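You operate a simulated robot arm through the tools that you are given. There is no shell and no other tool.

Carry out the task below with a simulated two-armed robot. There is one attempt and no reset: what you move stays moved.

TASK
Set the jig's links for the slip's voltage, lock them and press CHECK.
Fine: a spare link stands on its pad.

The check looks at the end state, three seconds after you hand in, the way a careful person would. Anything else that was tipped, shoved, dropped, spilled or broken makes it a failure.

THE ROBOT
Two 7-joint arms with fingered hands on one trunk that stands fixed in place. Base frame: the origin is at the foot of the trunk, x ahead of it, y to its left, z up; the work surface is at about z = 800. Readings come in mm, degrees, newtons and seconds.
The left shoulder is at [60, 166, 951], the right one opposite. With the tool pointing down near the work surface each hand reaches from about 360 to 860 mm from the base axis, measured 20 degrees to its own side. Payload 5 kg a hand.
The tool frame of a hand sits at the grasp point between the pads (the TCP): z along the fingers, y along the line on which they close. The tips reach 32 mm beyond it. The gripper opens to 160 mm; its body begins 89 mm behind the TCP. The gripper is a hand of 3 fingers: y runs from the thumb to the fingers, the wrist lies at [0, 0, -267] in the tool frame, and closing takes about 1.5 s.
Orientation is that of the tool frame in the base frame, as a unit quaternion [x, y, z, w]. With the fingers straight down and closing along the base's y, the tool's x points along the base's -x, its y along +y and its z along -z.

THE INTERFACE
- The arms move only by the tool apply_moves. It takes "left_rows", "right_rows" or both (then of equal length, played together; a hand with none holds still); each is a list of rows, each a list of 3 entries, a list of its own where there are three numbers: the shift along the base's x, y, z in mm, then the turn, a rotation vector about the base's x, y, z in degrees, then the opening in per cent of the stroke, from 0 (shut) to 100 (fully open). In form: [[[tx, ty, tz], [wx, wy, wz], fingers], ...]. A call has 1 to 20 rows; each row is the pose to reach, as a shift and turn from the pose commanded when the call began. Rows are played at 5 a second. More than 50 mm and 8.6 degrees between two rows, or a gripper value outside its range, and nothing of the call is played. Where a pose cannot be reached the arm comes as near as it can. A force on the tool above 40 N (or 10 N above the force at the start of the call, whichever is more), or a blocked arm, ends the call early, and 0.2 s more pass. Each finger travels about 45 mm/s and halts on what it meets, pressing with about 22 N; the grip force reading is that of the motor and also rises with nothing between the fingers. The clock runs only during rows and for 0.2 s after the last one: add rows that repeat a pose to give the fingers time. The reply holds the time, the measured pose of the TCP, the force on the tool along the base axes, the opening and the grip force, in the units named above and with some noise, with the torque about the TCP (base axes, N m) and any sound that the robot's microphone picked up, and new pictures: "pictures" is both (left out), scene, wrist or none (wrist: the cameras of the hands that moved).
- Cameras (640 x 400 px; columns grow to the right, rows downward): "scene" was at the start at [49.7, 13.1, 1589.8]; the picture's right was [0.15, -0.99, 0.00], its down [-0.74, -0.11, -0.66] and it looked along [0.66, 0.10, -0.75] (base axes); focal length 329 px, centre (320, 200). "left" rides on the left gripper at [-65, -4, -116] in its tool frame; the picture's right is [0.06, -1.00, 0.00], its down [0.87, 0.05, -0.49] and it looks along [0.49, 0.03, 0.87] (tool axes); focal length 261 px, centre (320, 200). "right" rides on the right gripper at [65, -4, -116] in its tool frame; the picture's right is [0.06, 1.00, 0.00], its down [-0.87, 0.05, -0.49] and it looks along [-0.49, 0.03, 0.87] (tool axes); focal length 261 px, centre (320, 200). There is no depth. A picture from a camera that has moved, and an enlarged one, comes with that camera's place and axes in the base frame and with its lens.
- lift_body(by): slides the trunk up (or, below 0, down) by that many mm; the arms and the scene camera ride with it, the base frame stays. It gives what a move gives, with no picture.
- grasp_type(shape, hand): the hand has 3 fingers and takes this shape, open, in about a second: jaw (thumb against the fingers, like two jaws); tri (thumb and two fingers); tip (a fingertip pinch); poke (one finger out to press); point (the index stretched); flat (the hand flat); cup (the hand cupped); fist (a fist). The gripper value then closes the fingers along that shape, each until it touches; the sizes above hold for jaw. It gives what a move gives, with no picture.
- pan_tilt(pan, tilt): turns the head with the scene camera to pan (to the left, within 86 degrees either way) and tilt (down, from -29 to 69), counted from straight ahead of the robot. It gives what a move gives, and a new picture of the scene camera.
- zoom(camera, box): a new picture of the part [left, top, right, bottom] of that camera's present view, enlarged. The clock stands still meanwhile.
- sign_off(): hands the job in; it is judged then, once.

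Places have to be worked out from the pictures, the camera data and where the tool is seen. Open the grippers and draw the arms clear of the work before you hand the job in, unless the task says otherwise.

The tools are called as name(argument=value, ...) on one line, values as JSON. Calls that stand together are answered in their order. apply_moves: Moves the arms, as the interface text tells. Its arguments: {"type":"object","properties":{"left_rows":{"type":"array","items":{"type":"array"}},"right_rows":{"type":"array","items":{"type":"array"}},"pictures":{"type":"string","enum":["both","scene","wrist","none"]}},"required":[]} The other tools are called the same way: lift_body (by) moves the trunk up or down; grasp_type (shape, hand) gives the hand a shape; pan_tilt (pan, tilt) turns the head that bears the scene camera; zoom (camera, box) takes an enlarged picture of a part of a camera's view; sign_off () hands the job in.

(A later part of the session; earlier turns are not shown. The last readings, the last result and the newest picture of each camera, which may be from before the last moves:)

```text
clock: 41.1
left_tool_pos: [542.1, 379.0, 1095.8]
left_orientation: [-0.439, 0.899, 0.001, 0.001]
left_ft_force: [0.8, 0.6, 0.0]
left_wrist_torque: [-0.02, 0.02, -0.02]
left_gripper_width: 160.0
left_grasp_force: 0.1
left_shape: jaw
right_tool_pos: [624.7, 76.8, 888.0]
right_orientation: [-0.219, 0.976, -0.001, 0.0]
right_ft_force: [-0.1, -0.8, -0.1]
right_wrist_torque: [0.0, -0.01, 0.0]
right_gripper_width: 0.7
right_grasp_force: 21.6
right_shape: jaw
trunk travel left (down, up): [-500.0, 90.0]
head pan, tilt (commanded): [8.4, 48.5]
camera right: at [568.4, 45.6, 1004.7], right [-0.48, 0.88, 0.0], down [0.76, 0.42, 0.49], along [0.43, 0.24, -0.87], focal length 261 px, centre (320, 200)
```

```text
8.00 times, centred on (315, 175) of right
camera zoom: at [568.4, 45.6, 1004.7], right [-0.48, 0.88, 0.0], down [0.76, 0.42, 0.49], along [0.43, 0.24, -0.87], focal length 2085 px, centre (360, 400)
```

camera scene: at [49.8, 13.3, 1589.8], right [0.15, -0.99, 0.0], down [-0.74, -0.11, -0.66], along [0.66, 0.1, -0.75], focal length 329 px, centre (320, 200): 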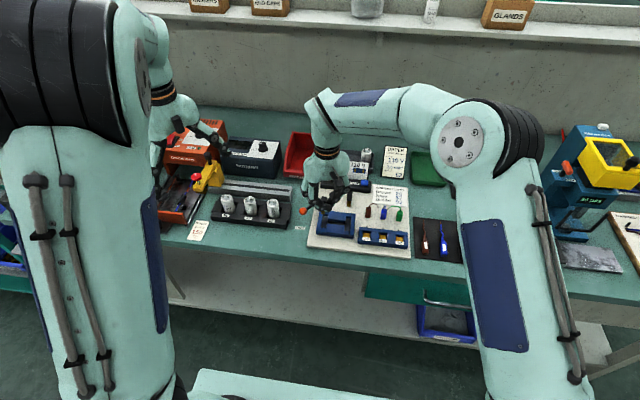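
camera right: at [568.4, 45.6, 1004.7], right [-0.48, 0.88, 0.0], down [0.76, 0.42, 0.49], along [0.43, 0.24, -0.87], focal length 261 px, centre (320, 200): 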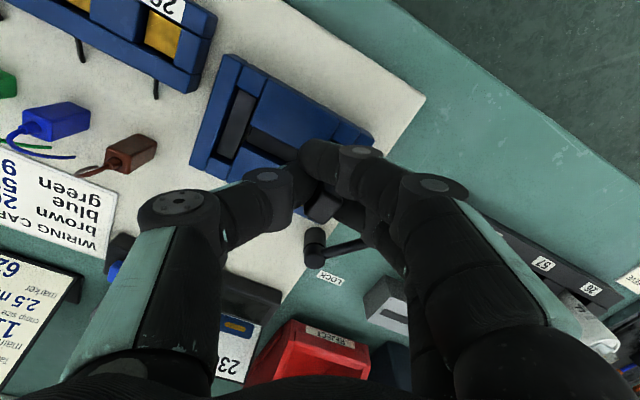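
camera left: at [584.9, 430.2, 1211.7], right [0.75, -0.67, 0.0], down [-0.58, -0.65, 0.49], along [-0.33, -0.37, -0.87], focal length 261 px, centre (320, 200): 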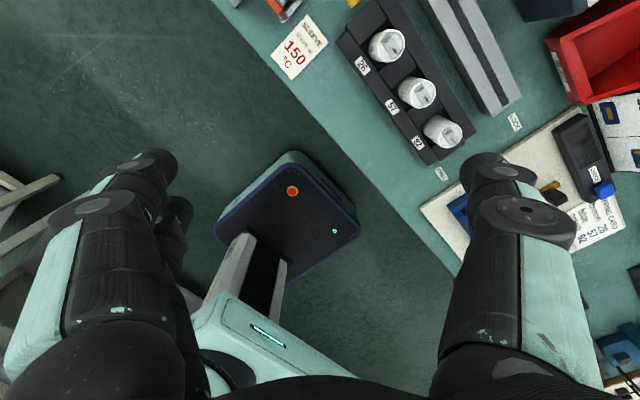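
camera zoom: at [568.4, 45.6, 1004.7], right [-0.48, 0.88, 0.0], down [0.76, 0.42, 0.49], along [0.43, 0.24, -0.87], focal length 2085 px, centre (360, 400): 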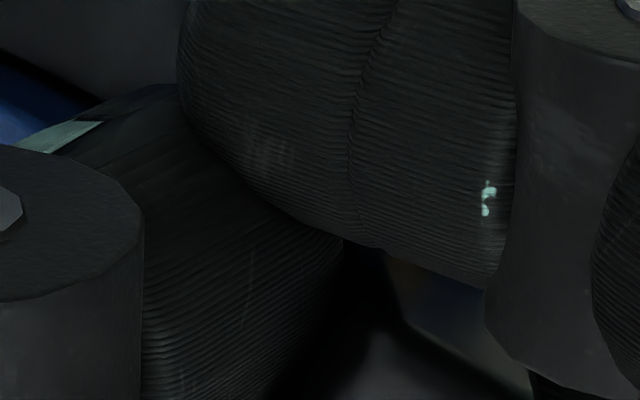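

The bar's front edge shows it is yawed about −5° relative to the slot. I'll turn the hand +4.5°, lower 6 mm, and look again.

apply_moves(right_rows=[[[-0.3, -0.1, 0], [0, 0, 2.5], 0], [[-0.5, -0.2, -3], [0, 0, 4.5], 0], [[-0.5, -0.2, -6], [0, 0, 4.5], 0], [[-0.5, -0.2, -6], [0, 0, 4.5], 0]], pictures="wrist")

zoom(camera="scene", box=[326, 214, 346, 234])

zoom(camera="scene", box=[315, 200, 355, 238])

```text
clock: 42.1
left_tool_pos: [541.6, 380.0, 1096.3]
left_orientation: [-0.437, 0.899, 0.0, 0.0]
left_ft_force: [-0.2, 1.1, 0.2]
left_wrist_torque: [0.0, 0.0, -0.01]
left_gripper_width: 159.8
left_grasp_force: 0.0
left_shape: jaw
right_tool_pos: [624.1, 77.1, 882.5]
right_orientation: [-0.257, 0.966, 0.0, 0.0]
right_ft_force: [-0.5, 0.1, 0.0]
right_wrist_torque: [0.0, 0.01, -0.01]
right_gripper_width: 0.9
right_grasp_force: 22.1
right_shape: jaw
trunk travel left (down, up): [-500.0, 90.0]
head pan, tilt (commanded): [8.4, 48.5]
camera right: at [570.6, 41.2, 998.6], right [-0.55, 0.83, 0.0], down [0.73, 0.48, 0.49], along [0.41, 0.27, -0.87], focal length 261 px, centre (320, 200)
```

right: 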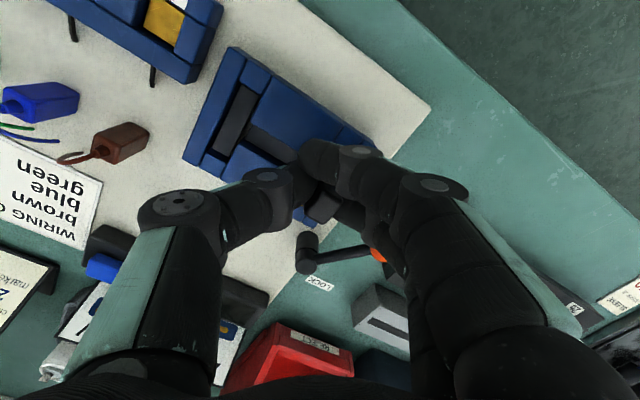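

```text
16.00 times, centred on (336, 224) of scene
camera zoom: at [49.8, 13.3, 1589.8], right [0.15, -0.99, 0.0], down [-0.74, -0.11, -0.66], along [0.66, 0.1, -0.75], focal length 5263 px, centre (64, -184)
```

zoom: 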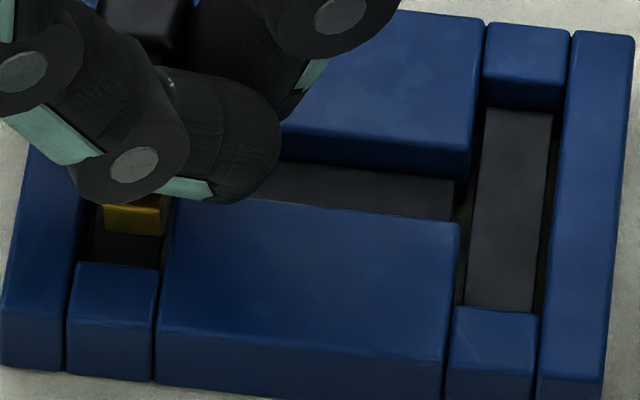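

```text
10.53 times, centred on (335, 219) of scene
camera zoom: at [49.8, 13.3, 1589.8], right [0.15, -0.99, 0.0], down [-0.74, -0.11, -0.66], along [0.66, 0.1, -0.75], focal length 3463 px, centre (162, 0)
```

zoom: 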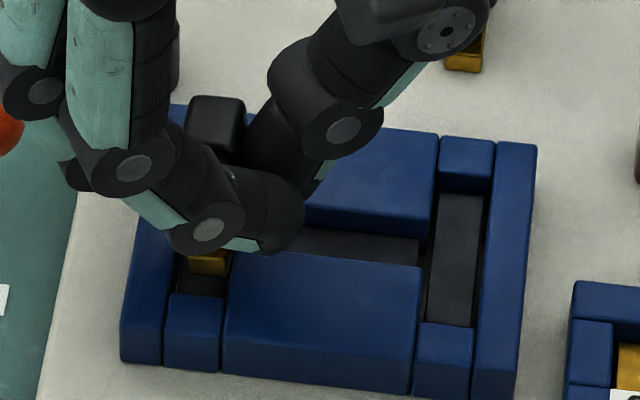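

The bar is now aligned within about a degree and centred within a millimetre. I'll nudge (−0.5, +0.6) and lower 9 mm so it just enters the slot, watching the force.

apply_moves(right_rows=[[[-0.5, 0.6, -2], [0, 0, 0.7], 0], [[-0.5, 0.6, -4], [0, 0, 1], 0], [[-0.5, 0.6, -6], [0, 0, 1], 0], [[-0.5, 0.6, -8], [0, 0, 1], 0], [[-0.5, 0.6, -9], [0, 0, 1], 0]], pictures="none")

zoom(camera="scene", box=[326, 214, 346, 234])

```text
clock: 43.3
left_tool_pos: [541.5, 380.2, 1096.5]
left_orientation: [-0.438, 0.899, 0.0, 0.0]
left_ft_force: [0.3, 0.4, 0.1]
left_wrist_torque: [-0.02, 0.02, -0.02]
left_gripper_width: 160.0
left_grasp_force: 0.0
left_shape: jaw
right_tool_pos: [624.5, 77.4, 873.0]
right_orientation: [-0.266, 0.964, 0.0, 0.001]
right_ft_force: [-1.1, -0.2, 5.1]
right_wrist_torque: [-0.01, 0.0, 0.01]
right_gripper_width: 1.0
right_grasp_force: 22.1
right_shape: jaw
trunk travel left (down, up): [-500.0, 90.0]
head pan, tilt (commanded): [8.4, 48.5]
```

```text
16.00 times, centred on (336, 224) of scene
camera zoom: at [49.3, 13.3, 1589.9], right [0.15, -0.99, 0.0], down [-0.74, -0.11, -0.66], along [0.66, 0.1, -0.75], focal length 5263 px, centre (64, -184)
```

zoom: 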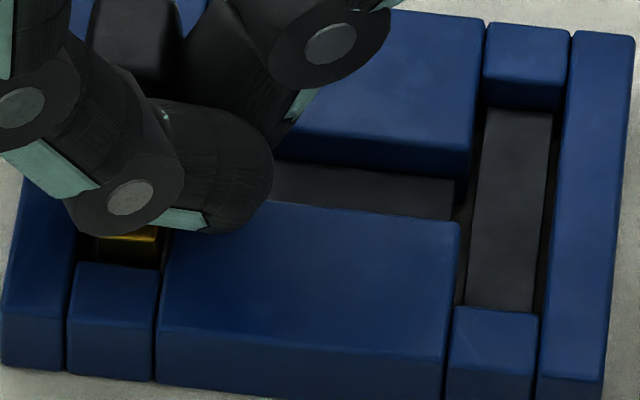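

A contact of about 5 N appeared at 9 mm above the seat. I'll zoom in further to see how bar and slot edges relate.

zoom(camera="scene", box=[324, 220, 336, 232])

zoom(camera="right", box=[220, 90, 420, 230])

zoom(camera="left", box=[420, 120, 560, 220])

```text
16.00 times, centred on (330, 226) of scene
camera zoom: at [49.3, 13.3, 1589.9], right [0.15, -0.99, 0.0], down [-0.74, -0.11, -0.66], along [0.66, 0.1, -0.75], focal length 5263 px, centre (160, -216)
```

zoom: 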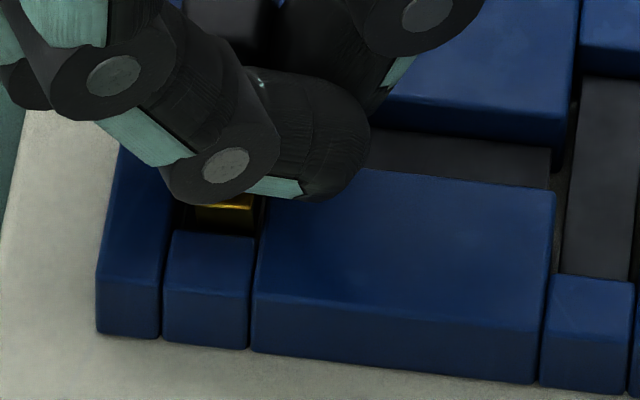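

```text
2.86 times, centred on (320, 160) of right
camera zoom: at [570.4, 41.3, 990.3], right [-0.57, 0.82, 0.0], down [0.72, 0.49, 0.49], along [0.41, 0.28, -0.87], focal length 745 px, centre (320, 314)
```

zoom: 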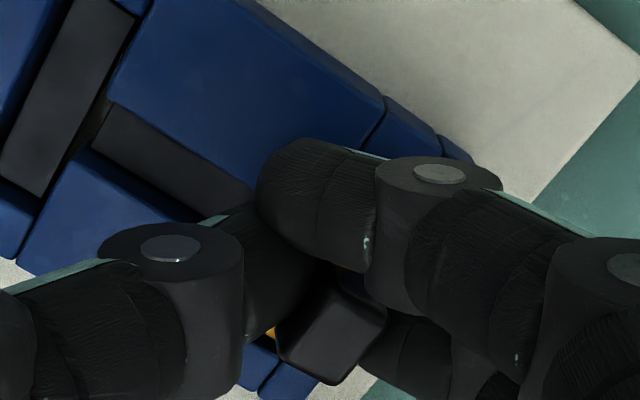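

```text
4.00 times, centred on (490, 170) of left
camera zoom: at [584.6, 430.0, 1212.0], right [0.75, -0.66, 0.0], down [-0.58, -0.65, 0.49], along [-0.33, -0.37, -0.87], focal length 1043 px, centre (-360, 320)
```

zoom: 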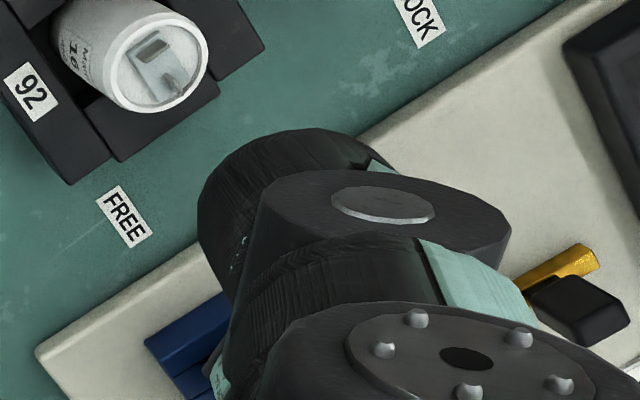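

The bar seems to be inside the slot mouth but touching something. I'll press down 2 mm more, carefully, and read the force.

apply_moves(right_rows=[[[0, 0, -1], [0, 0, 0], 0], [[0, 0, -2], [0, 0, 0], 0], [[0, 0, -2], [0, 0, 0], 0]], pictures="none")

zoom(camera="scene", box=[315, 200, 355, 238])

```text
clock: 44.1
left_tool_pos: [539.8, 380.1, 1096.2]
left_orientation: [-0.438, 0.899, 0.0, 0.0]
left_ft_force: [0.1, 0.0, -0.1]
left_wrist_torque: [0.0, 0.0, -0.01]
left_gripper_width: 159.7
left_grasp_force: 0.0
left_shape: jaw
right_tool_pos: [622.7, 77.6, 873.0]
right_orientation: [-0.267, 0.964, 0.0, 0.001]
right_ft_force: [-4.0, 2.6, 10.4]
right_wrist_torque: [0.07, -0.05, 0.07]
right_gripper_width: 1.4
right_grasp_force: 22.1
right_shape: jaw
trunk travel left (down, up): [-500.0, 90.0]
head pan, tilt (commanded): [8.4, 48.5]
```

```text
10.53 times, centred on (335, 219) of scene
camera zoom: at [48.5, 13.4, 1589.9], right [0.15, -0.99, 0.0], down [-0.74, -0.11, -0.66], along [0.66, 0.1, -0.75], focal length 3463 px, centre (162, 0)
```

zoom: 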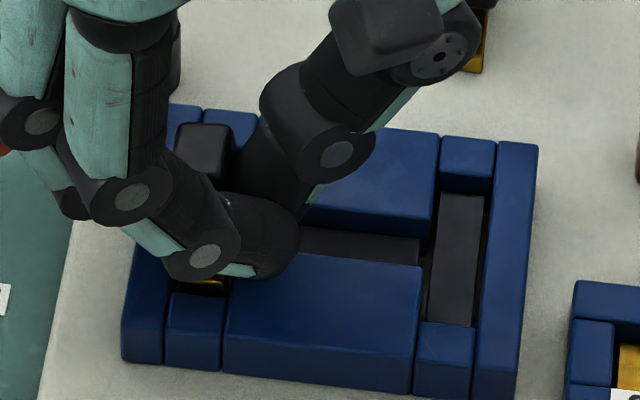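

Force rose to 10 N with −4 N in x: the bar's back end seems caught on the rear end block, tilting the link. I'll raise 6 mm, shift 2.5 mm toward −x, and view again before lowering.

apply_moves(right_rows=[[[0, 0, 3], [0, 0, 0], 0], [[0, 0, 6], [0, 0, 0], 0], [[-2.5, 0, 6], [0, 0, 0], 0], [[-2.5, 0, 6], [0, 0, 0], 0]], pictures="none")

zoom(camera="scene", box=[318, 206, 342, 236])

zoom(camera="right", box=[270, 150, 370, 220])

```text
clock: 45.1
left_tool_pos: [541.9, 379.4, 1094.8]
left_orientation: [-0.438, 0.899, -0.001, 0.0]
left_ft_force: [-0.1, 0.4, 0.8]
left_wrist_torque: [0.01, 0.0, 0.02]
left_gripper_width: 159.6
left_grasp_force: 0.1
left_shape: jaw
right_tool_pos: [621.5, 77.0, 876.8]
right_orientation: [-0.266, 0.964, 0.0, 0.0]
right_ft_force: [0.6, 0.4, 0.1]
right_wrist_torque: [-0.01, 0.0, 0.02]
right_gripper_width: 1.3
right_grasp_force: 22.4
right_shape: jaw
trunk travel left (down, up): [-500.0, 90.0]
head pan, tilt (commanded): [8.4, 48.5]
```

```text
13.33 times, centred on (330, 221) of scene
camera zoom: at [49.8, 13.2, 1589.8], right [0.15, -0.99, 0.0], down [-0.74, -0.11, -0.66], along [0.66, 0.1, -0.75], focal length 4386 px, centre (187, -80)
```

zoom: 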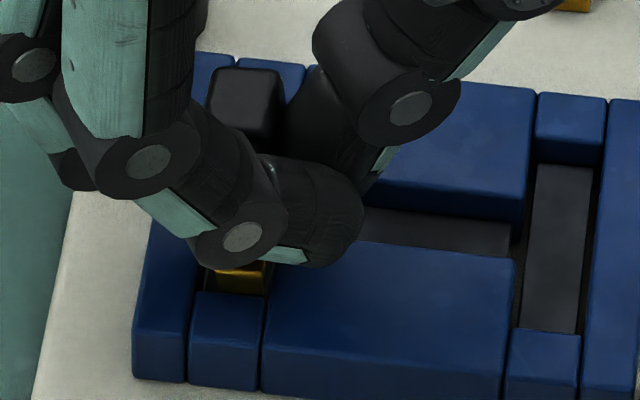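

```text
5.71 times, centred on (320, 185) of right
camera zoom: at [568.3, 40.7, 993.6], right [-0.56, 0.83, 0.0], down [0.72, 0.49, 0.49], along [0.41, 0.28, -0.87], focal length 1489 px, centre (320, 286)
```

zoom: 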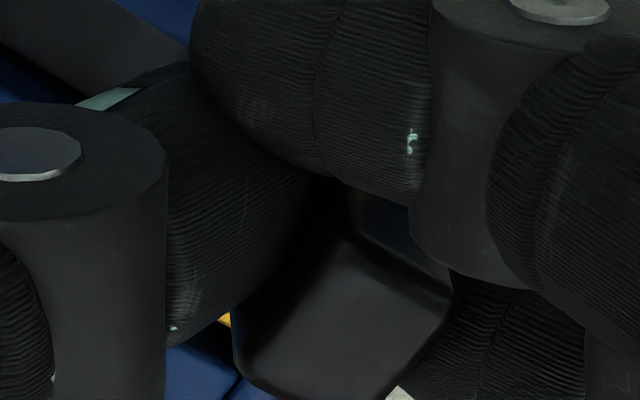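

The link hangs level again. I'll magnify the bar's front end against the slot mouth at this height.

zoom(camera="scene", box=[322, 218, 340, 233])

zoom(camera="left", box=[440, 180, 500, 230])

```text
16.00 times, centred on (331, 226) of scene
camera zoom: at [49.8, 13.2, 1589.8], right [0.15, -0.99, 0.0], down [-0.74, -0.11, -0.66], along [0.66, 0.1, -0.75], focal length 5263 px, centre (144, -208)
```

zoom: 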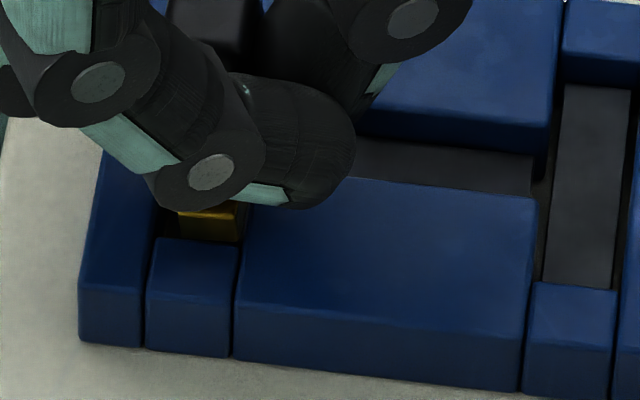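

```text
8.00 times, centred on (470, 205) of left
camera zoom: at [585.2, 429.8, 1211.7], right [0.75, -0.66, 0.0], down [-0.58, -0.65, 0.49], along [-0.33, -0.37, -0.87], focal length 2085 px, centre (-880, 160)
```

zoom: 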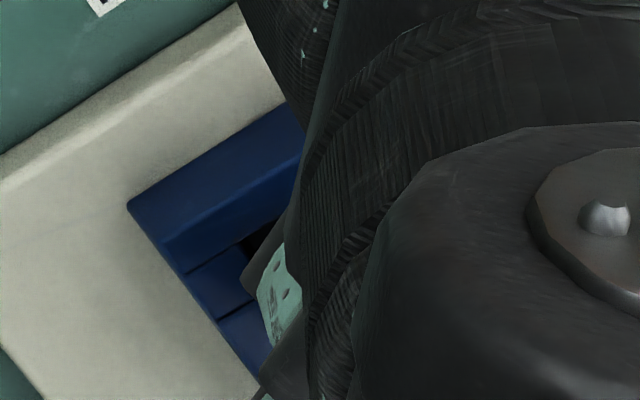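

The bar seems nearly flush with both the front edge and the centre block's edge from this angle. I want a second, independent view: I'll bring the open left hand high around to about (725, 200) so its wrist camera looks at the slot from the back-left.

apply_moves(left_rows=[[[26, -26, 0], [0, 0, -7.4], 100], [[52, -52, 0], [0, 0, -14.8], 100], [[78, -78, 0], [0, 0, -22.2], 100], [[105, -104, 0], [0, 0, -29.6], 100], [[131, -130, 0], [0, 0, -37], 100], [[157, -155, 0], [0, 0, -44.4], 100], [[183, -180, 0], [0, 0, -51.8], 100], [[183, -180, -30], [0, 0, -51.8], 100], [[183, -180, -60], [0, 0, -51.8], 100], [[183, -180, -85], [0, 0, -51.8], 100], [[183, -180, -85], [0, 0, -51.8], 100]], pictures="both")

zoom(camera="left", box=[360, 120, 480, 220])

```text
clock: 47.5
left_tool_pos: [723.7, 199.4, 1012.3]
left_orientation: [-0.002, 1.0, 0.0, 0.0]
left_ft_force: [-0.6, -0.6, 0.6]
left_wrist_torque: [-0.01, 0.0, -0.03]
left_gripper_width: 159.7
left_grasp_force: 0.0
left_shape: jaw
right_tool_pos: [620.5, 78.3, 876.8]
right_orientation: [-0.266, 0.964, 0.0, 0.0]
right_ft_force: [0.6, -0.1, -0.6]
right_wrist_torque: [0.01, 0.0, 0.01]
right_gripper_width: 1.3
right_grasp_force: 22.3
right_shape: jaw
trunk travel left (down, up): [-500.0, 90.0]
head pan, tilt (commanded): [8.4, 48.5]
camera scene: at [49.7, 13.2, 1589.8], right [0.15, -0.99, 0.0], down [-0.74, -0.11, -0.66], along [0.66, 0.1, -0.75], focal length 329 px, centre (320, 200)
camera left: at [788.7, 196.5, 1127.3], right [-0.06, -1.0, 0.0], down [-0.87, 0.05, 0.49], along [-0.49, 0.03, -0.87], focal length 261 px, centre (320, 200)
```

scene: 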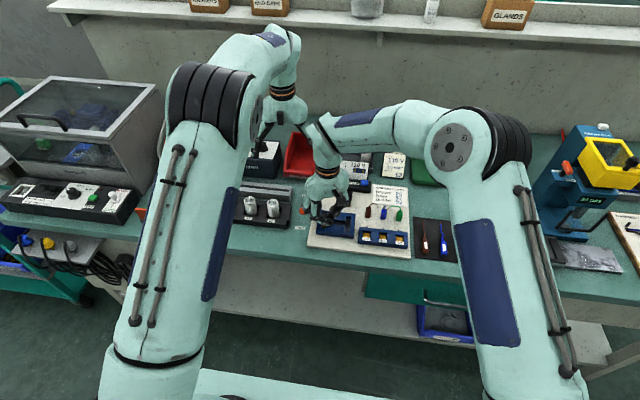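
left: 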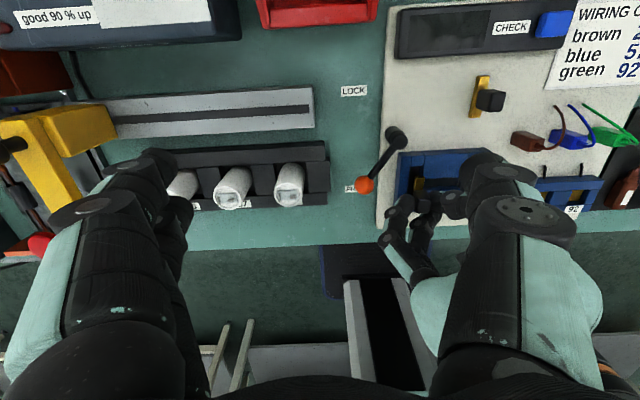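

```text
4.00 times, centred on (420, 170) of left
camera zoom: at [788.7, 196.5, 1127.3], right [-0.06, -1.0, 0.0], down [-0.87, 0.05, 0.49], along [-0.49, 0.03, -0.87], focal length 1043 px, centre (-80, 320)
```

zoom: 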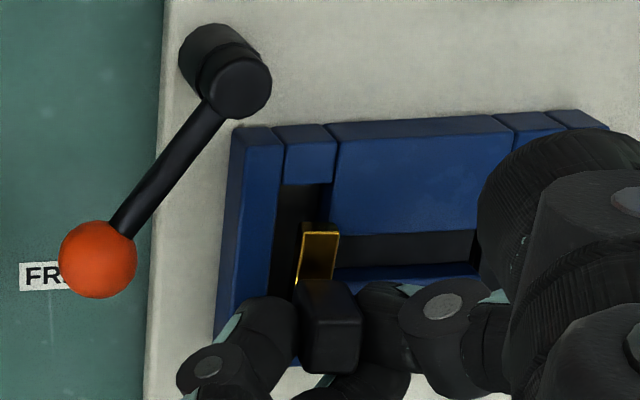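

Excellent view: the bar's back end is well forward of the rear end block, so it actually needs to go toward +x. I'll zoom in closer to quantify.

zoom(camera="left", box=[395, 145, 455, 195])

```text
8.00 times, centred on (425, 170) of left
camera zoom: at [788.7, 196.5, 1127.3], right [-0.06, -1.0, 0.0], down [-0.87, 0.05, 0.49], along [-0.49, 0.03, -0.87], focal length 2085 px, centre (-520, 440)
```

zoom: 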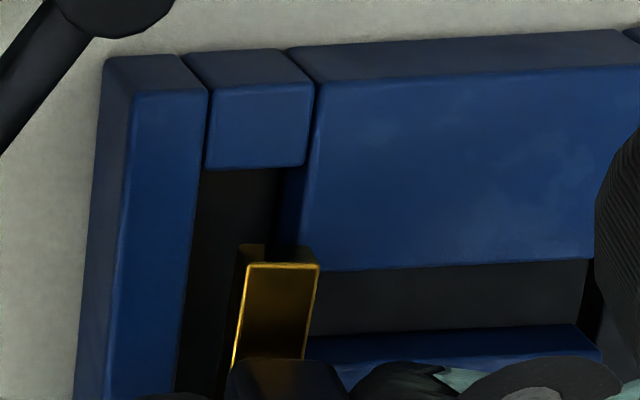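

From this view the rear gap is about 11 mm while the front overlaps the front block by ~3 mm; the bar is also ~1.5 mm toward −y and yawed ~+1.2°. I'll shift (+6.7, +1.7), yaw −1.2°, and recheck from both cameras.

apply_moves(right_rows=[[[2, 0.5, 0], [0, 0, -0.4], 0], [[4.5, 1.2, 0], [0, 0, -0.8], 0], [[6.7, 1.7, 0], [0, 0, -1.2], 0], [[6.7, 1.7, 0], [0, 0, -1.2], 0]], pictures="none")

zoom(camera="left", box=[395, 145, 455, 195])

zoom(camera="scene", box=[322, 218, 340, 233])

```text
clock: 48.5
left_tool_pos: [723.5, 199.6, 1011.8]
left_orientation: [-0.001, 1.0, 0.001, 0.0]
left_ft_force: [0.3, -0.1, 0.7]
left_wrist_torque: [-0.04, 0.02, -0.02]
left_gripper_width: 160.1
left_grasp_force: 0.1
left_shape: jaw
right_tool_pos: [629.0, 78.7, 877.8]
right_orientation: [-0.256, 0.967, 0.0, 0.0]
right_ft_force: [0.4, 0.8, -0.1]
right_wrist_torque: [-0.03, 0.0, 0.02]
right_gripper_width: 1.0
right_grasp_force: 22.2
right_shape: jaw
trunk travel left (down, up): [-500.0, 90.0]
head pan, tilt (commanded): [8.4, 48.5]
```

```text
8.00 times, centred on (425, 170) of left
camera zoom: at [788.7, 196.5, 1127.5], right [-0.06, -1.0, 0.0], down [-0.87, 0.05, 0.49], along [-0.49, 0.03, -0.87], focal length 2085 px, centre (-520, 440)
```

zoom: 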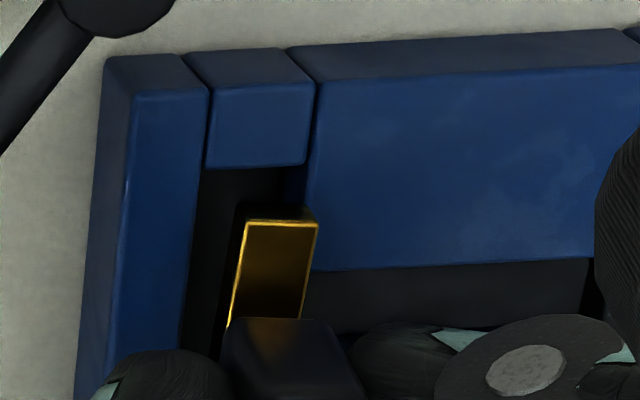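

```text
16.00 times, centred on (331, 226) of scene
camera zoom: at [49.8, 13.2, 1589.8], right [0.15, -0.99, 0.0], down [-0.74, -0.11, -0.66], along [0.66, 0.1, -0.75], focal length 5263 px, centre (144, -208)
```

zoom: 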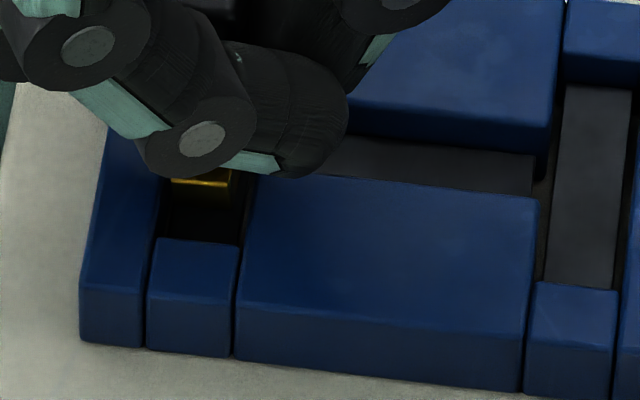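

Both ends now show about 4 mm clearance and the bar is centred in y at both ends. I'll lower gradually toward the seat (TCP z ≈ 864), with the force limit guarding.

apply_moves(right_rows=[[[0, 0, -2], [0, 0, 0], 0], [[0, 0, -4], [0, 0, 0], 0], [[0, 0, -6], [0, 0, 0], 0], [[0, 0, -8], [0, 0, 0], 0], [[0, 0, -8], [0, 0, 0], 0]], pictures="none")

zoom(camera="left", box=[395, 145, 455, 195])

zoom(camera="scene", box=[322, 218, 340, 233])

```text
clock: 49.7
left_tool_pos: [723.7, 200.0, 1011.6]
left_orientation: [-0.002, 1.0, 0.0, 0.0]
left_ft_force: [0.2, 0.1, -0.6]
left_wrist_torque: [-0.02, -0.01, 0.03]
left_gripper_width: 159.6
left_grasp_force: 0.1
left_shape: jaw
right_tool_pos: [628.5, 79.1, 869.4]
right_orientation: [-0.255, 0.967, 0.0, 0.0]
right_ft_force: [-0.4, -0.2, -0.1]
right_wrist_torque: [-0.02, -0.03, -0.01]
right_gripper_width: 1.5
right_grasp_force: 22.1
right_shape: jaw
trunk travel left (down, up): [-500.0, 90.0]
head pan, tilt (commanded): [8.4, 48.5]
```

```text
8.00 times, centred on (425, 170) of left
camera zoom: at [788.7, 196.5, 1127.5], right [-0.06, -1.0, 0.0], down [-0.87, 0.05, 0.49], along [-0.49, 0.03, -0.87], focal length 2085 px, centre (-520, 440)
```

zoom: 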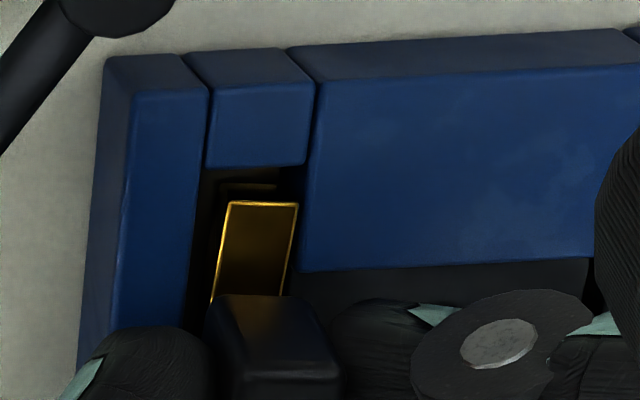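

```text
16.00 times, centred on (331, 226) of scene
camera zoom: at [49.8, 13.2, 1589.8], right [0.15, -0.99, 0.0], down [-0.74, -0.11, -0.66], along [0.66, 0.1, -0.75], focal length 5263 px, centre (144, -208)
```

zoom: 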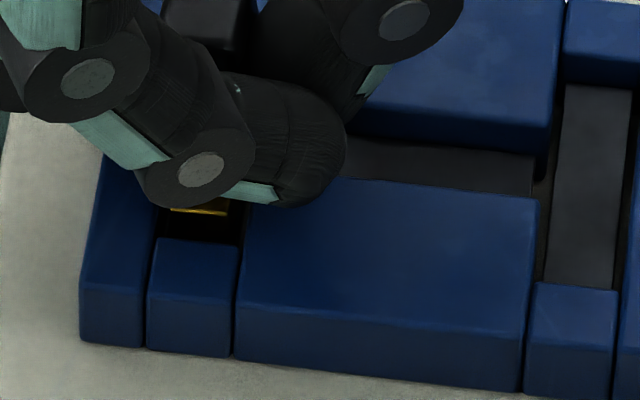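

No contact force and the bar has entered the slot. I'll lower the remaining 5–6 mm to the floor.

apply_moves(right_rows=[[[0, 0, -2], [0, 0, 0], 0], [[0, 0, -3.5], [0, 0, 0], 0], [[0, 0, -5], [0, 0, 0], 0], [[0, 0, -6], [0, 0, 0], 0], [[0, 0, -6], [0, 0, 0], 0]], pictures="none")

zoom(camera="left", box=[395, 145, 455, 195])

zoom(camera="scene", box=[322, 218, 340, 233])

```text
clock: 50.9
left_tool_pos: [723.3, 199.4, 1011.6]
left_orientation: [-0.002, 1.0, 0.0, 0.0]
left_ft_force: [0.0, 0.2, -0.1]
left_wrist_torque: [-0.02, 0.01, 0.01]
left_gripper_width: 159.8
left_grasp_force: 0.1
left_shape: jaw
right_tool_pos: [628.1, 79.5, 864.2]
right_orientation: [-0.256, 0.967, 0.001, 0.0]
right_ft_force: [0.4, 0.5, 3.6]
right_wrist_torque: [0.05, -0.02, 0.0]
right_gripper_width: 1.2
right_grasp_force: 21.9
right_shape: jaw
trunk travel left (down, up): [-500.0, 90.0]
head pan, tilt (commanded): [8.4, 48.5]
```

```text
8.00 times, centred on (425, 170) of left
camera zoom: at [788.5, 196.5, 1127.7], right [-0.06, -1.0, 0.0], down [-0.87, 0.05, 0.49], along [-0.49, 0.03, -0.87], focal length 2085 px, centre (-520, 440)
```

zoom: 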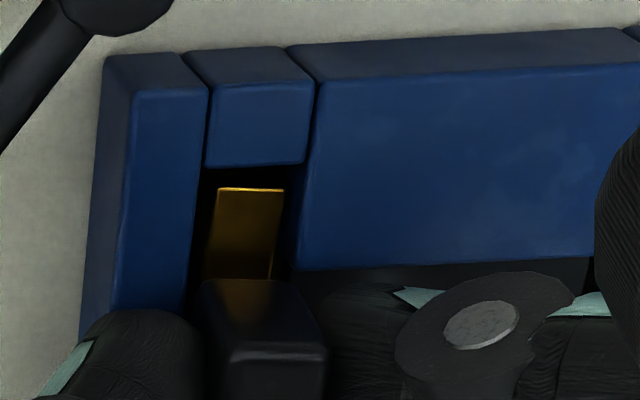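

```text
16.00 times, centred on (331, 226) of scene
camera zoom: at [49.5, 13.2, 1589.8], right [0.15, -0.99, 0.0], down [-0.74, -0.11, -0.66], along [0.66, 0.1, -0.75], focal length 5263 px, centre (144, -208)
```

zoom: 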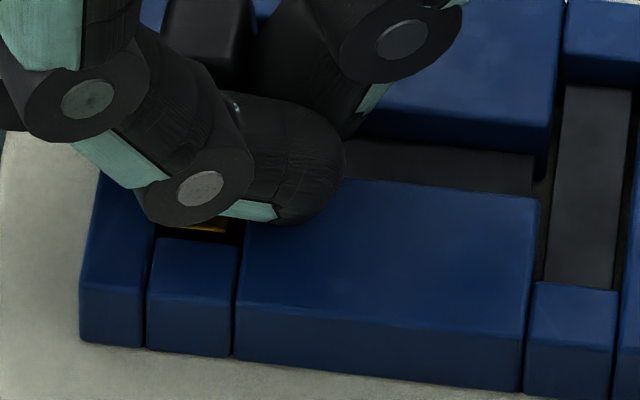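

A 3.6 N reaction at the expected seat height: the link is seated in the left slot. I'll open the fingers and rise straight up.

apply_moves(right_rows=[[[0, 0, 1], [0, 0, 0], 5], [[0, 0, 1], [0, 0, 0], 12], [[0, 0, 1], [0, 0, 0], 20], [[0, 0, 1], [0, 0, 0], 20], [[0, 0, 1], [0, 0, 0], 20], [[0, 0, 20], [0, 0, 0], 20], [[0, 0, 50], [0, 0, 0], 20], [[0, 0, 90], [0, 0, 0], 20], [[0, 0, 90], [0, 0, 0], 20]], pictures="both")

zoom(camera="left", box=[360, 120, 480, 220])

zoom(camera="scene", box=[305, 190, 365, 240])

```text
clock: 52.9
left_tool_pos: [724.1, 198.5, 1011.1]
left_orientation: [-0.002, 1.0, 0.0, 0.0]
left_ft_force: [0.2, 0.5, -0.5]
left_wrist_torque: [0.02, -0.01, 0.0]
left_gripper_width: 159.6
left_grasp_force: 0.1
left_shape: jaw
right_tool_pos: [629.0, 78.3, 953.2]
right_orientation: [-0.255, 0.967, 0.0, 0.0]
right_ft_force: [-0.4, -0.5, -0.2]
right_wrist_torque: [0.0, -0.03, -0.02]
right_gripper_width: 31.5
right_grasp_force: 0.0
right_shape: jaw
trunk travel left (down, up): [-500.0, 90.0]
head pan, tilt (commanded): [8.4, 48.5]
camera scene: at [50.1, 13.3, 1589.7], right [0.15, -0.99, 0.0], down [-0.74, -0.11, -0.66], along [0.66, 0.1, -0.75], focal length 329 px, centre (320, 200)
camera right: at [574.3, 43.9, 1070.4], right [-0.55, 0.84, 0.0], down [0.73, 0.48, 0.49], along [0.41, 0.27, -0.87], focal length 261 px, centre (320, 200)
```

scene: 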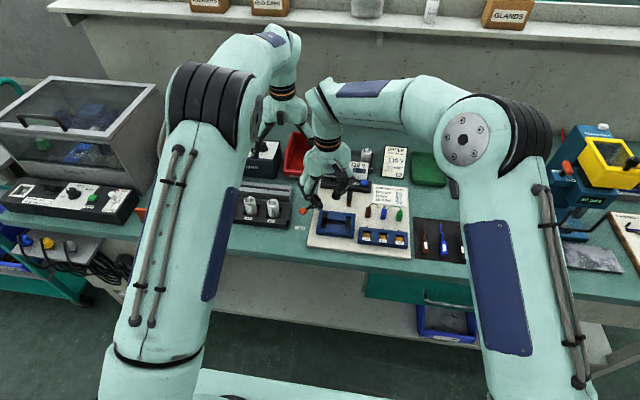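
right: 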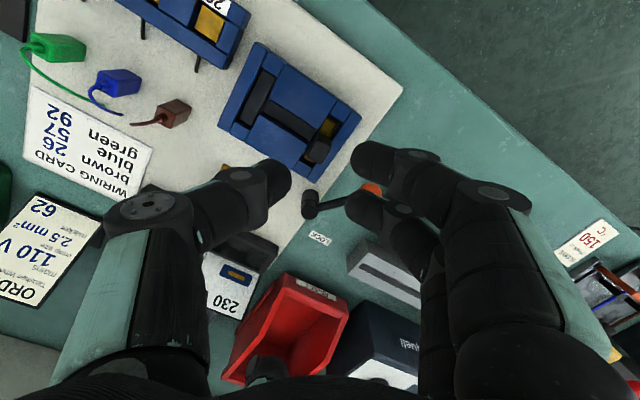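

```text
4.00 times, centred on (420, 170) of left
camera zoom: at [788.9, 196.6, 1127.3], right [-0.06, -1.0, 0.0], down [-0.87, 0.05, 0.49], along [-0.49, 0.03, -0.87], focal length 1043 px, centre (-80, 320)
```

zoom: 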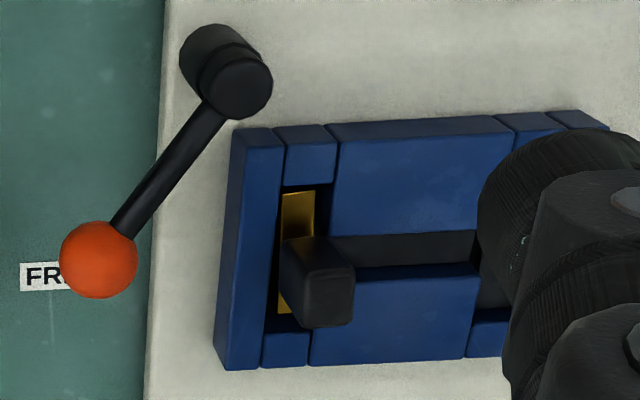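

```text
8.00 times, centred on (335, 215) of scene
camera zoom: at [50.1, 13.3, 1589.7], right [0.15, -0.99, 0.0], down [-0.74, -0.11, -0.66], along [0.66, 0.1, -0.75], focal length 2632 px, centre (200, 80)
```

zoom: 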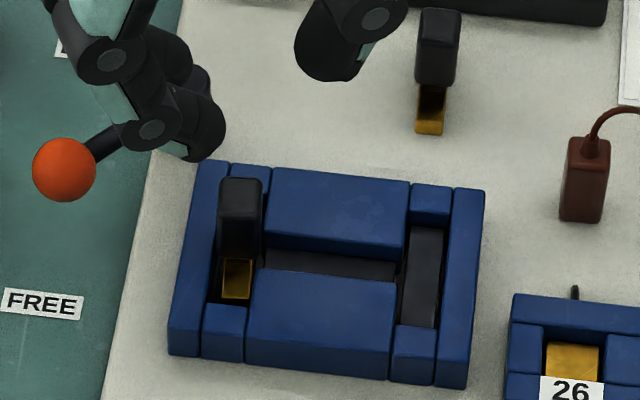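

The first link sits fully in the left slot. Next the spare: I'll move the left hand up and away to +y, then bring the right hand over the spare with the thumb–finger pinch line along y.

apply_moves(left_rows=[[[0, 20, 30], [0, 0, 0], 100], [[0, 45, 60], [0, 0, 0], 100], [[0, 80, 60], [0, 0, 0], 100], [[0, 110, 60], [0, 0, 0], 100], [[0, 110, 60], [0, 0, 0], 100], [[0, 110, 60], [0, 0, 0], 100], [[0, 110, 60], [0, 0, 0], 100], [[0, 110, 60], [0, 0, 0], 100], [[0, 110, 60], [0, 0, 0], 100], [[0, 110, 60], [0, 0, 0], 100]], right_rows=[[[0, 0, 0], [0, 0, 0], 20], [[0, 0, 0], [0, 0, 0], 20], [[0, 0, 0], [0, 0, 0], 20], [[0, -15, 0], [0, 0, 0], 20], [[20, -30, 0], [0, 0, 0], 20], [[45, -45, 0], [0, 0, -0.5], 19], [[75, -61.8, -5], [0, 0, -1], 18], [[101.2, -61.8, -10], [0, 0, -1.7], 18], [[101.2, -61.8, -13], [0, 0, -1.7], 18], [[101.2, -61.8, -13], [0, 0, -1.7], 18]], pictures="both")

zoom(camera="right", box=[220, 80, 420, 220])

```text
clock: 55.1
left_tool_pos: [725.0, 309.5, 1072.2]
left_orientation: [-0.001, 1.0, 0.001, 0.0]
left_ft_force: [0.0, -0.9, 0.0]
left_wrist_torque: [-0.01, 0.03, 0.0]
left_gripper_width: 160.2
left_grasp_force: 0.0
left_shape: jaw
right_tool_pos: [730.3, 17.4, 941.0]
right_orientation: [-0.241, 0.971, 0.001, 0.0]
right_ft_force: [-0.4, 0.1, -0.3]
right_wrist_torque: [0.0, 0.05, 0.0]
right_gripper_width: 29.4
right_grasp_force: 0.0
right_shape: jaw
trunk travel left (down, up): [-500.0, 90.0]
head pan, tilt (commanded): [8.4, 48.5]
camera scene: at [50.0, 13.4, 1589.8], right [0.15, -0.99, 0.0], down [-0.74, -0.11, -0.66], along [0.66, 0.1, -0.75], focal length 329 px, centre (320, 200)
camera right: at [675.0, -16.4, 1056.8], right [-0.52, 0.85, 0.0], down [0.74, 0.46, 0.49], along [0.42, 0.26, -0.87], focal length 261 px, centre (320, 200)
camera left: at [789.9, 306.8, 1187.4], right [-0.06, -1.0, 0.0], down [-0.87, 0.05, 0.49], along [-0.49, 0.03, -0.87], focal length 261 px, centre (320, 200)
```

scene: 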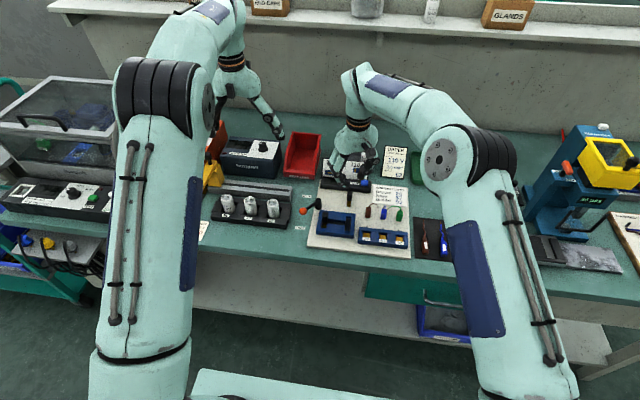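
right: 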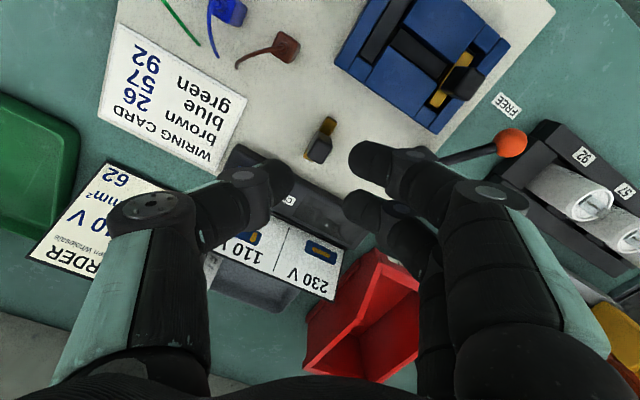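
left: 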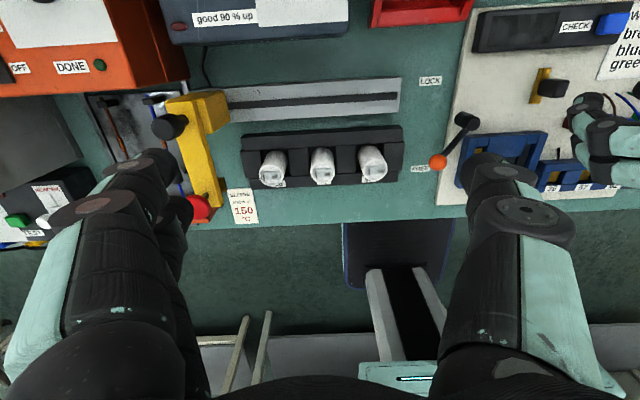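

```text
2.86 times, centred on (320, 150) of right
camera zoom: at [675.0, -16.4, 1056.8], right [-0.52, 0.85, 0.0], down [0.74, 0.46, 0.49], along [0.42, 0.26, -0.87], focal length 745 px, centre (320, 343)
```

zoom: 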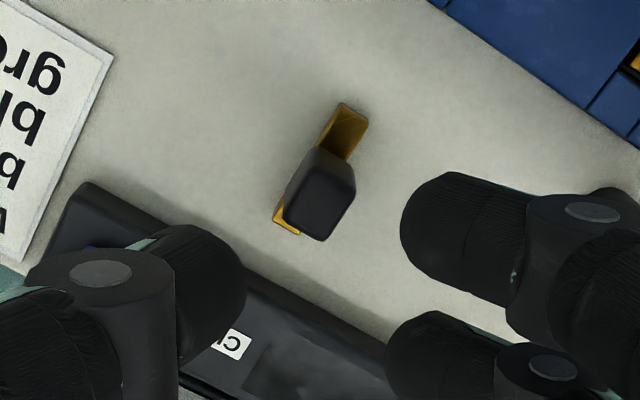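

The wrist view suggests the spare's knob is a few mm nearer (−x, −y) than planned. I'll shift half of that, descend until the tips are just above the knob, and re-measure.

apply_moves(right_rows=[[[-1, -0.5, -15], [0, 0, 0], 18], [[-2.5, -1.5, -30], [0, 0, 0], 18], [[-2.5, -1.5, -46], [0, 0, 0], 18], [[-2.5, -1.5, -46], [0, 0, 0], 18]], pictures="wrist")

zoom(camera="right", box=[240, 110, 400, 230])

zoom(camera="scene", box=[330, 170, 370, 205])

zoom(camera="left", box=[500, 40, 620, 130])

```text
clock: 56.1
left_tool_pos: [724.6, 308.6, 1072.1]
left_orientation: [-0.001, 1.0, 0.0, 0.0]
left_ft_force: [-0.8, -0.5, -0.1]
left_wrist_torque: [0.01, 0.02, -0.01]
left_gripper_width: 160.1
left_grasp_force: 0.0
left_shape: jaw
right_tool_pos: [726.9, 15.7, 893.2]
right_orientation: [-0.241, 0.971, 0.0, 0.0]
right_ft_force: [-0.1, 0.7, 0.3]
right_wrist_torque: [0.02, -0.01, -0.03]
right_gripper_width: 28.9
right_grasp_force: 0.1
right_shape: jaw
trunk travel left (down, up): [-500.0, 90.0]
head pan, tilt (commanded): [8.4, 48.5]
camera right: at [671.6, -17.9, 1010.6], right [-0.52, 0.85, 0.0], down [0.74, 0.46, 0.49], along [0.42, 0.26, -0.87], focal length 261 px, centre (320, 200)
```

right: 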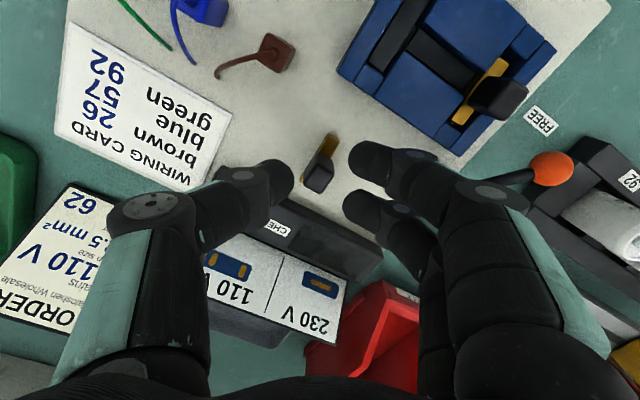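

```text
3.33 times, centred on (320, 170) of right
camera zoom: at [671.6, -17.9, 1010.6], right [-0.52, 0.85, 0.0], down [0.74, 0.46, 0.49], along [0.42, 0.26, -0.87], focal length 869 px, centre (320, 300)
```

zoom: 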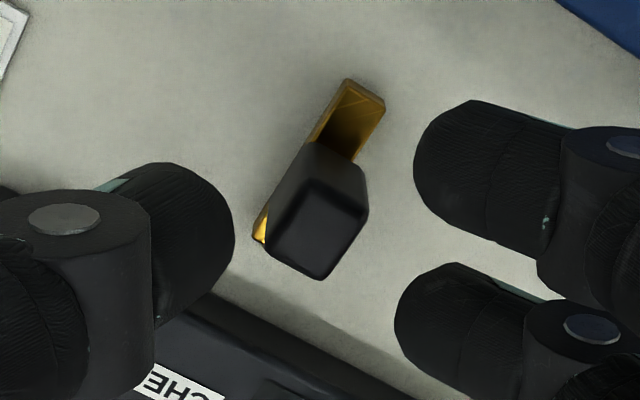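

```text
11.43 times, centred on (350, 188) of scene
camera zoom: at [49.7, 13.2, 1589.8], right [0.15, -0.99, 0.0], down [-0.74, -0.11, -0.66], along [0.66, 0.1, -0.75], focal length 3759 px, centre (-23, 343)
```

zoom: 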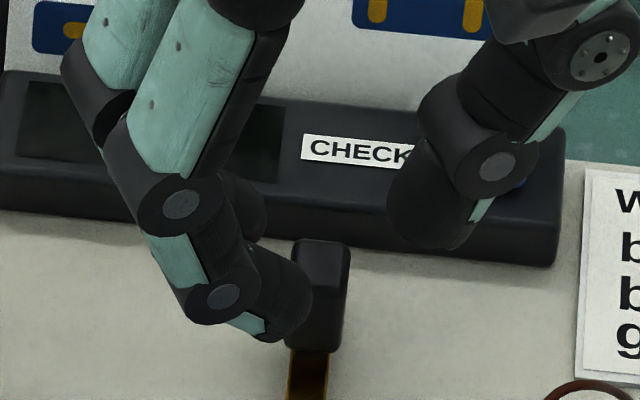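

```text
4.44 times, centred on (560, 85) of left
camera zoom: at [789.7, 306.6, 1187.7], right [-0.06, -1.0, 0.0], down [-0.87, 0.05, 0.49], along [-0.49, 0.03, -0.87], focal length 1158 px, centre (-747, 711)
```

zoom: 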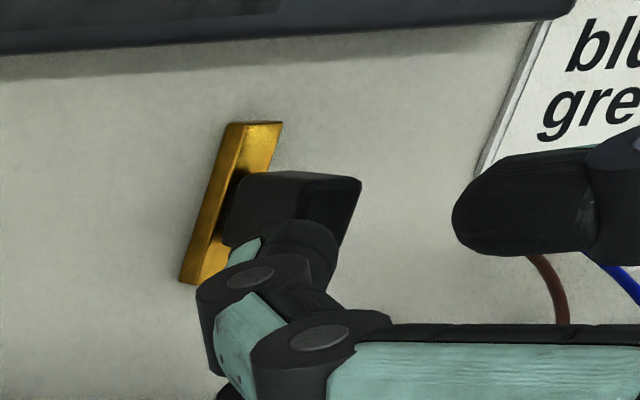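

The knob sits nearly on target between thumb and lower finger. I'll make a last small shift and descend to grip height (TCP z ≈ 859), then look before closing.

apply_moves(right_rows=[[[-0.9, -0.5, -12], [0, 0, 0], 18], [[-0.9, -0.5, -22], [0, 0, 0], 18], [[-0.9, -0.5, -30], [0, 0, 0], 18], [[-0.9, -0.5, -35], [0, 0, 0], 18], [[-0.9, -0.5, -35], [0, 0, 0], 18]], pictures="wrist")

zoom(camera="right", box=[240, 110, 400, 230])

zoom(camera="left", box=[500, 40, 620, 130])

zoom(camera="scene", box=[330, 170, 370, 205])

```text
clock: 57.3
left_tool_pos: [726.2, 308.7, 1072.1]
left_orientation: [-0.002, 1.0, 0.0, 0.0]
left_ft_force: [-0.6, -0.3, 0.6]
left_wrist_torque: [0.0, -0.02, -0.03]
left_gripper_width: 159.8
left_grasp_force: 0.1
left_shape: jaw
right_tool_pos: [726.2, 14.5, 858.4]
right_orientation: [-0.241, 0.97, 0.0, 0.0]
right_ft_force: [0.2, 0.0, -0.2]
right_wrist_torque: [-0.01, 0.03, 0.0]
right_gripper_width: 29.3
right_grasp_force: 0.1
right_shape: jaw
trunk travel left (down, up): [-500.0, 90.0]
head pan, tilt (commanded): [8.4, 48.5]
camera right: at [670.9, -18.9, 975.5], right [-0.52, 0.85, 0.0], down [0.74, 0.45, 0.49], along [0.42, 0.26, -0.87], focal length 261 px, centre (320, 200)
```

right: 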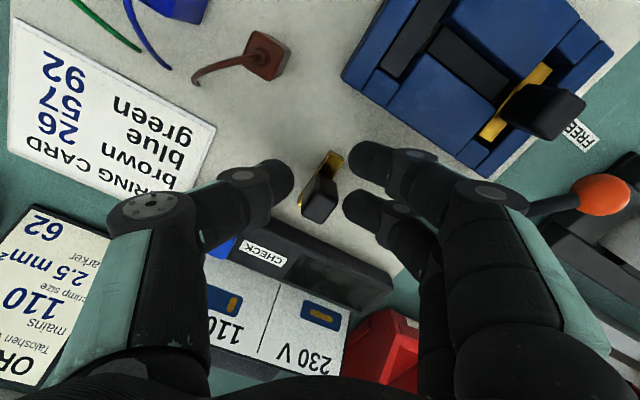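

```text
3.33 times, centred on (320, 170) of right
camera zoom: at [670.9, -18.9, 975.5], right [-0.52, 0.85, 0.0], down [0.74, 0.45, 0.49], along [0.42, 0.26, -0.87], focal length 869 px, centre (320, 300)
```

zoom: 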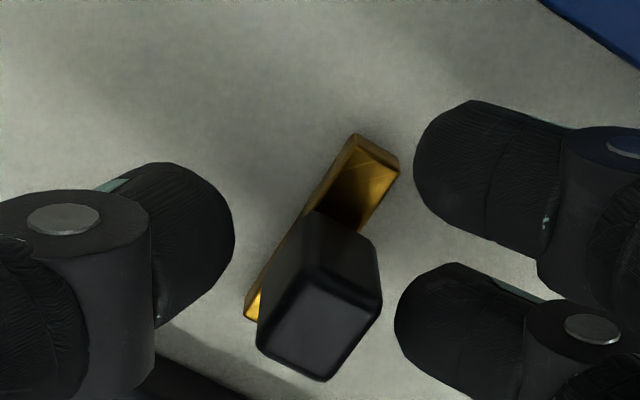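

```text
4.44 times, centred on (560, 85) of left
camera zoom: at [789.8, 306.6, 1187.6], right [-0.06, -1.0, 0.0], down [-0.87, 0.05, 0.49], along [-0.49, 0.03, -0.87], focal length 1158 px, centre (-747, 711)
```

zoom: 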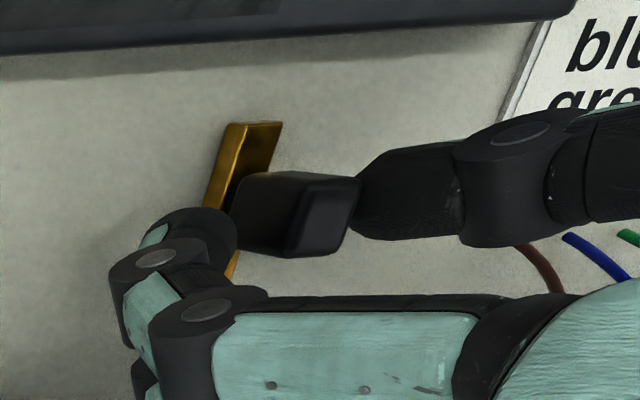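

```text
11.43 times, centred on (350, 188) of scene
camera zoom: at [49.8, 13.3, 1589.8], right [0.15, -0.99, 0.0], down [-0.74, -0.11, -0.66], along [0.66, 0.1, -0.75], focal length 3759 px, centre (-23, 343)
```

zoom: 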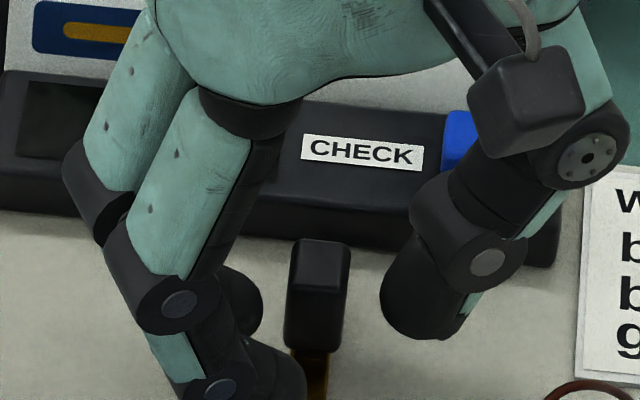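

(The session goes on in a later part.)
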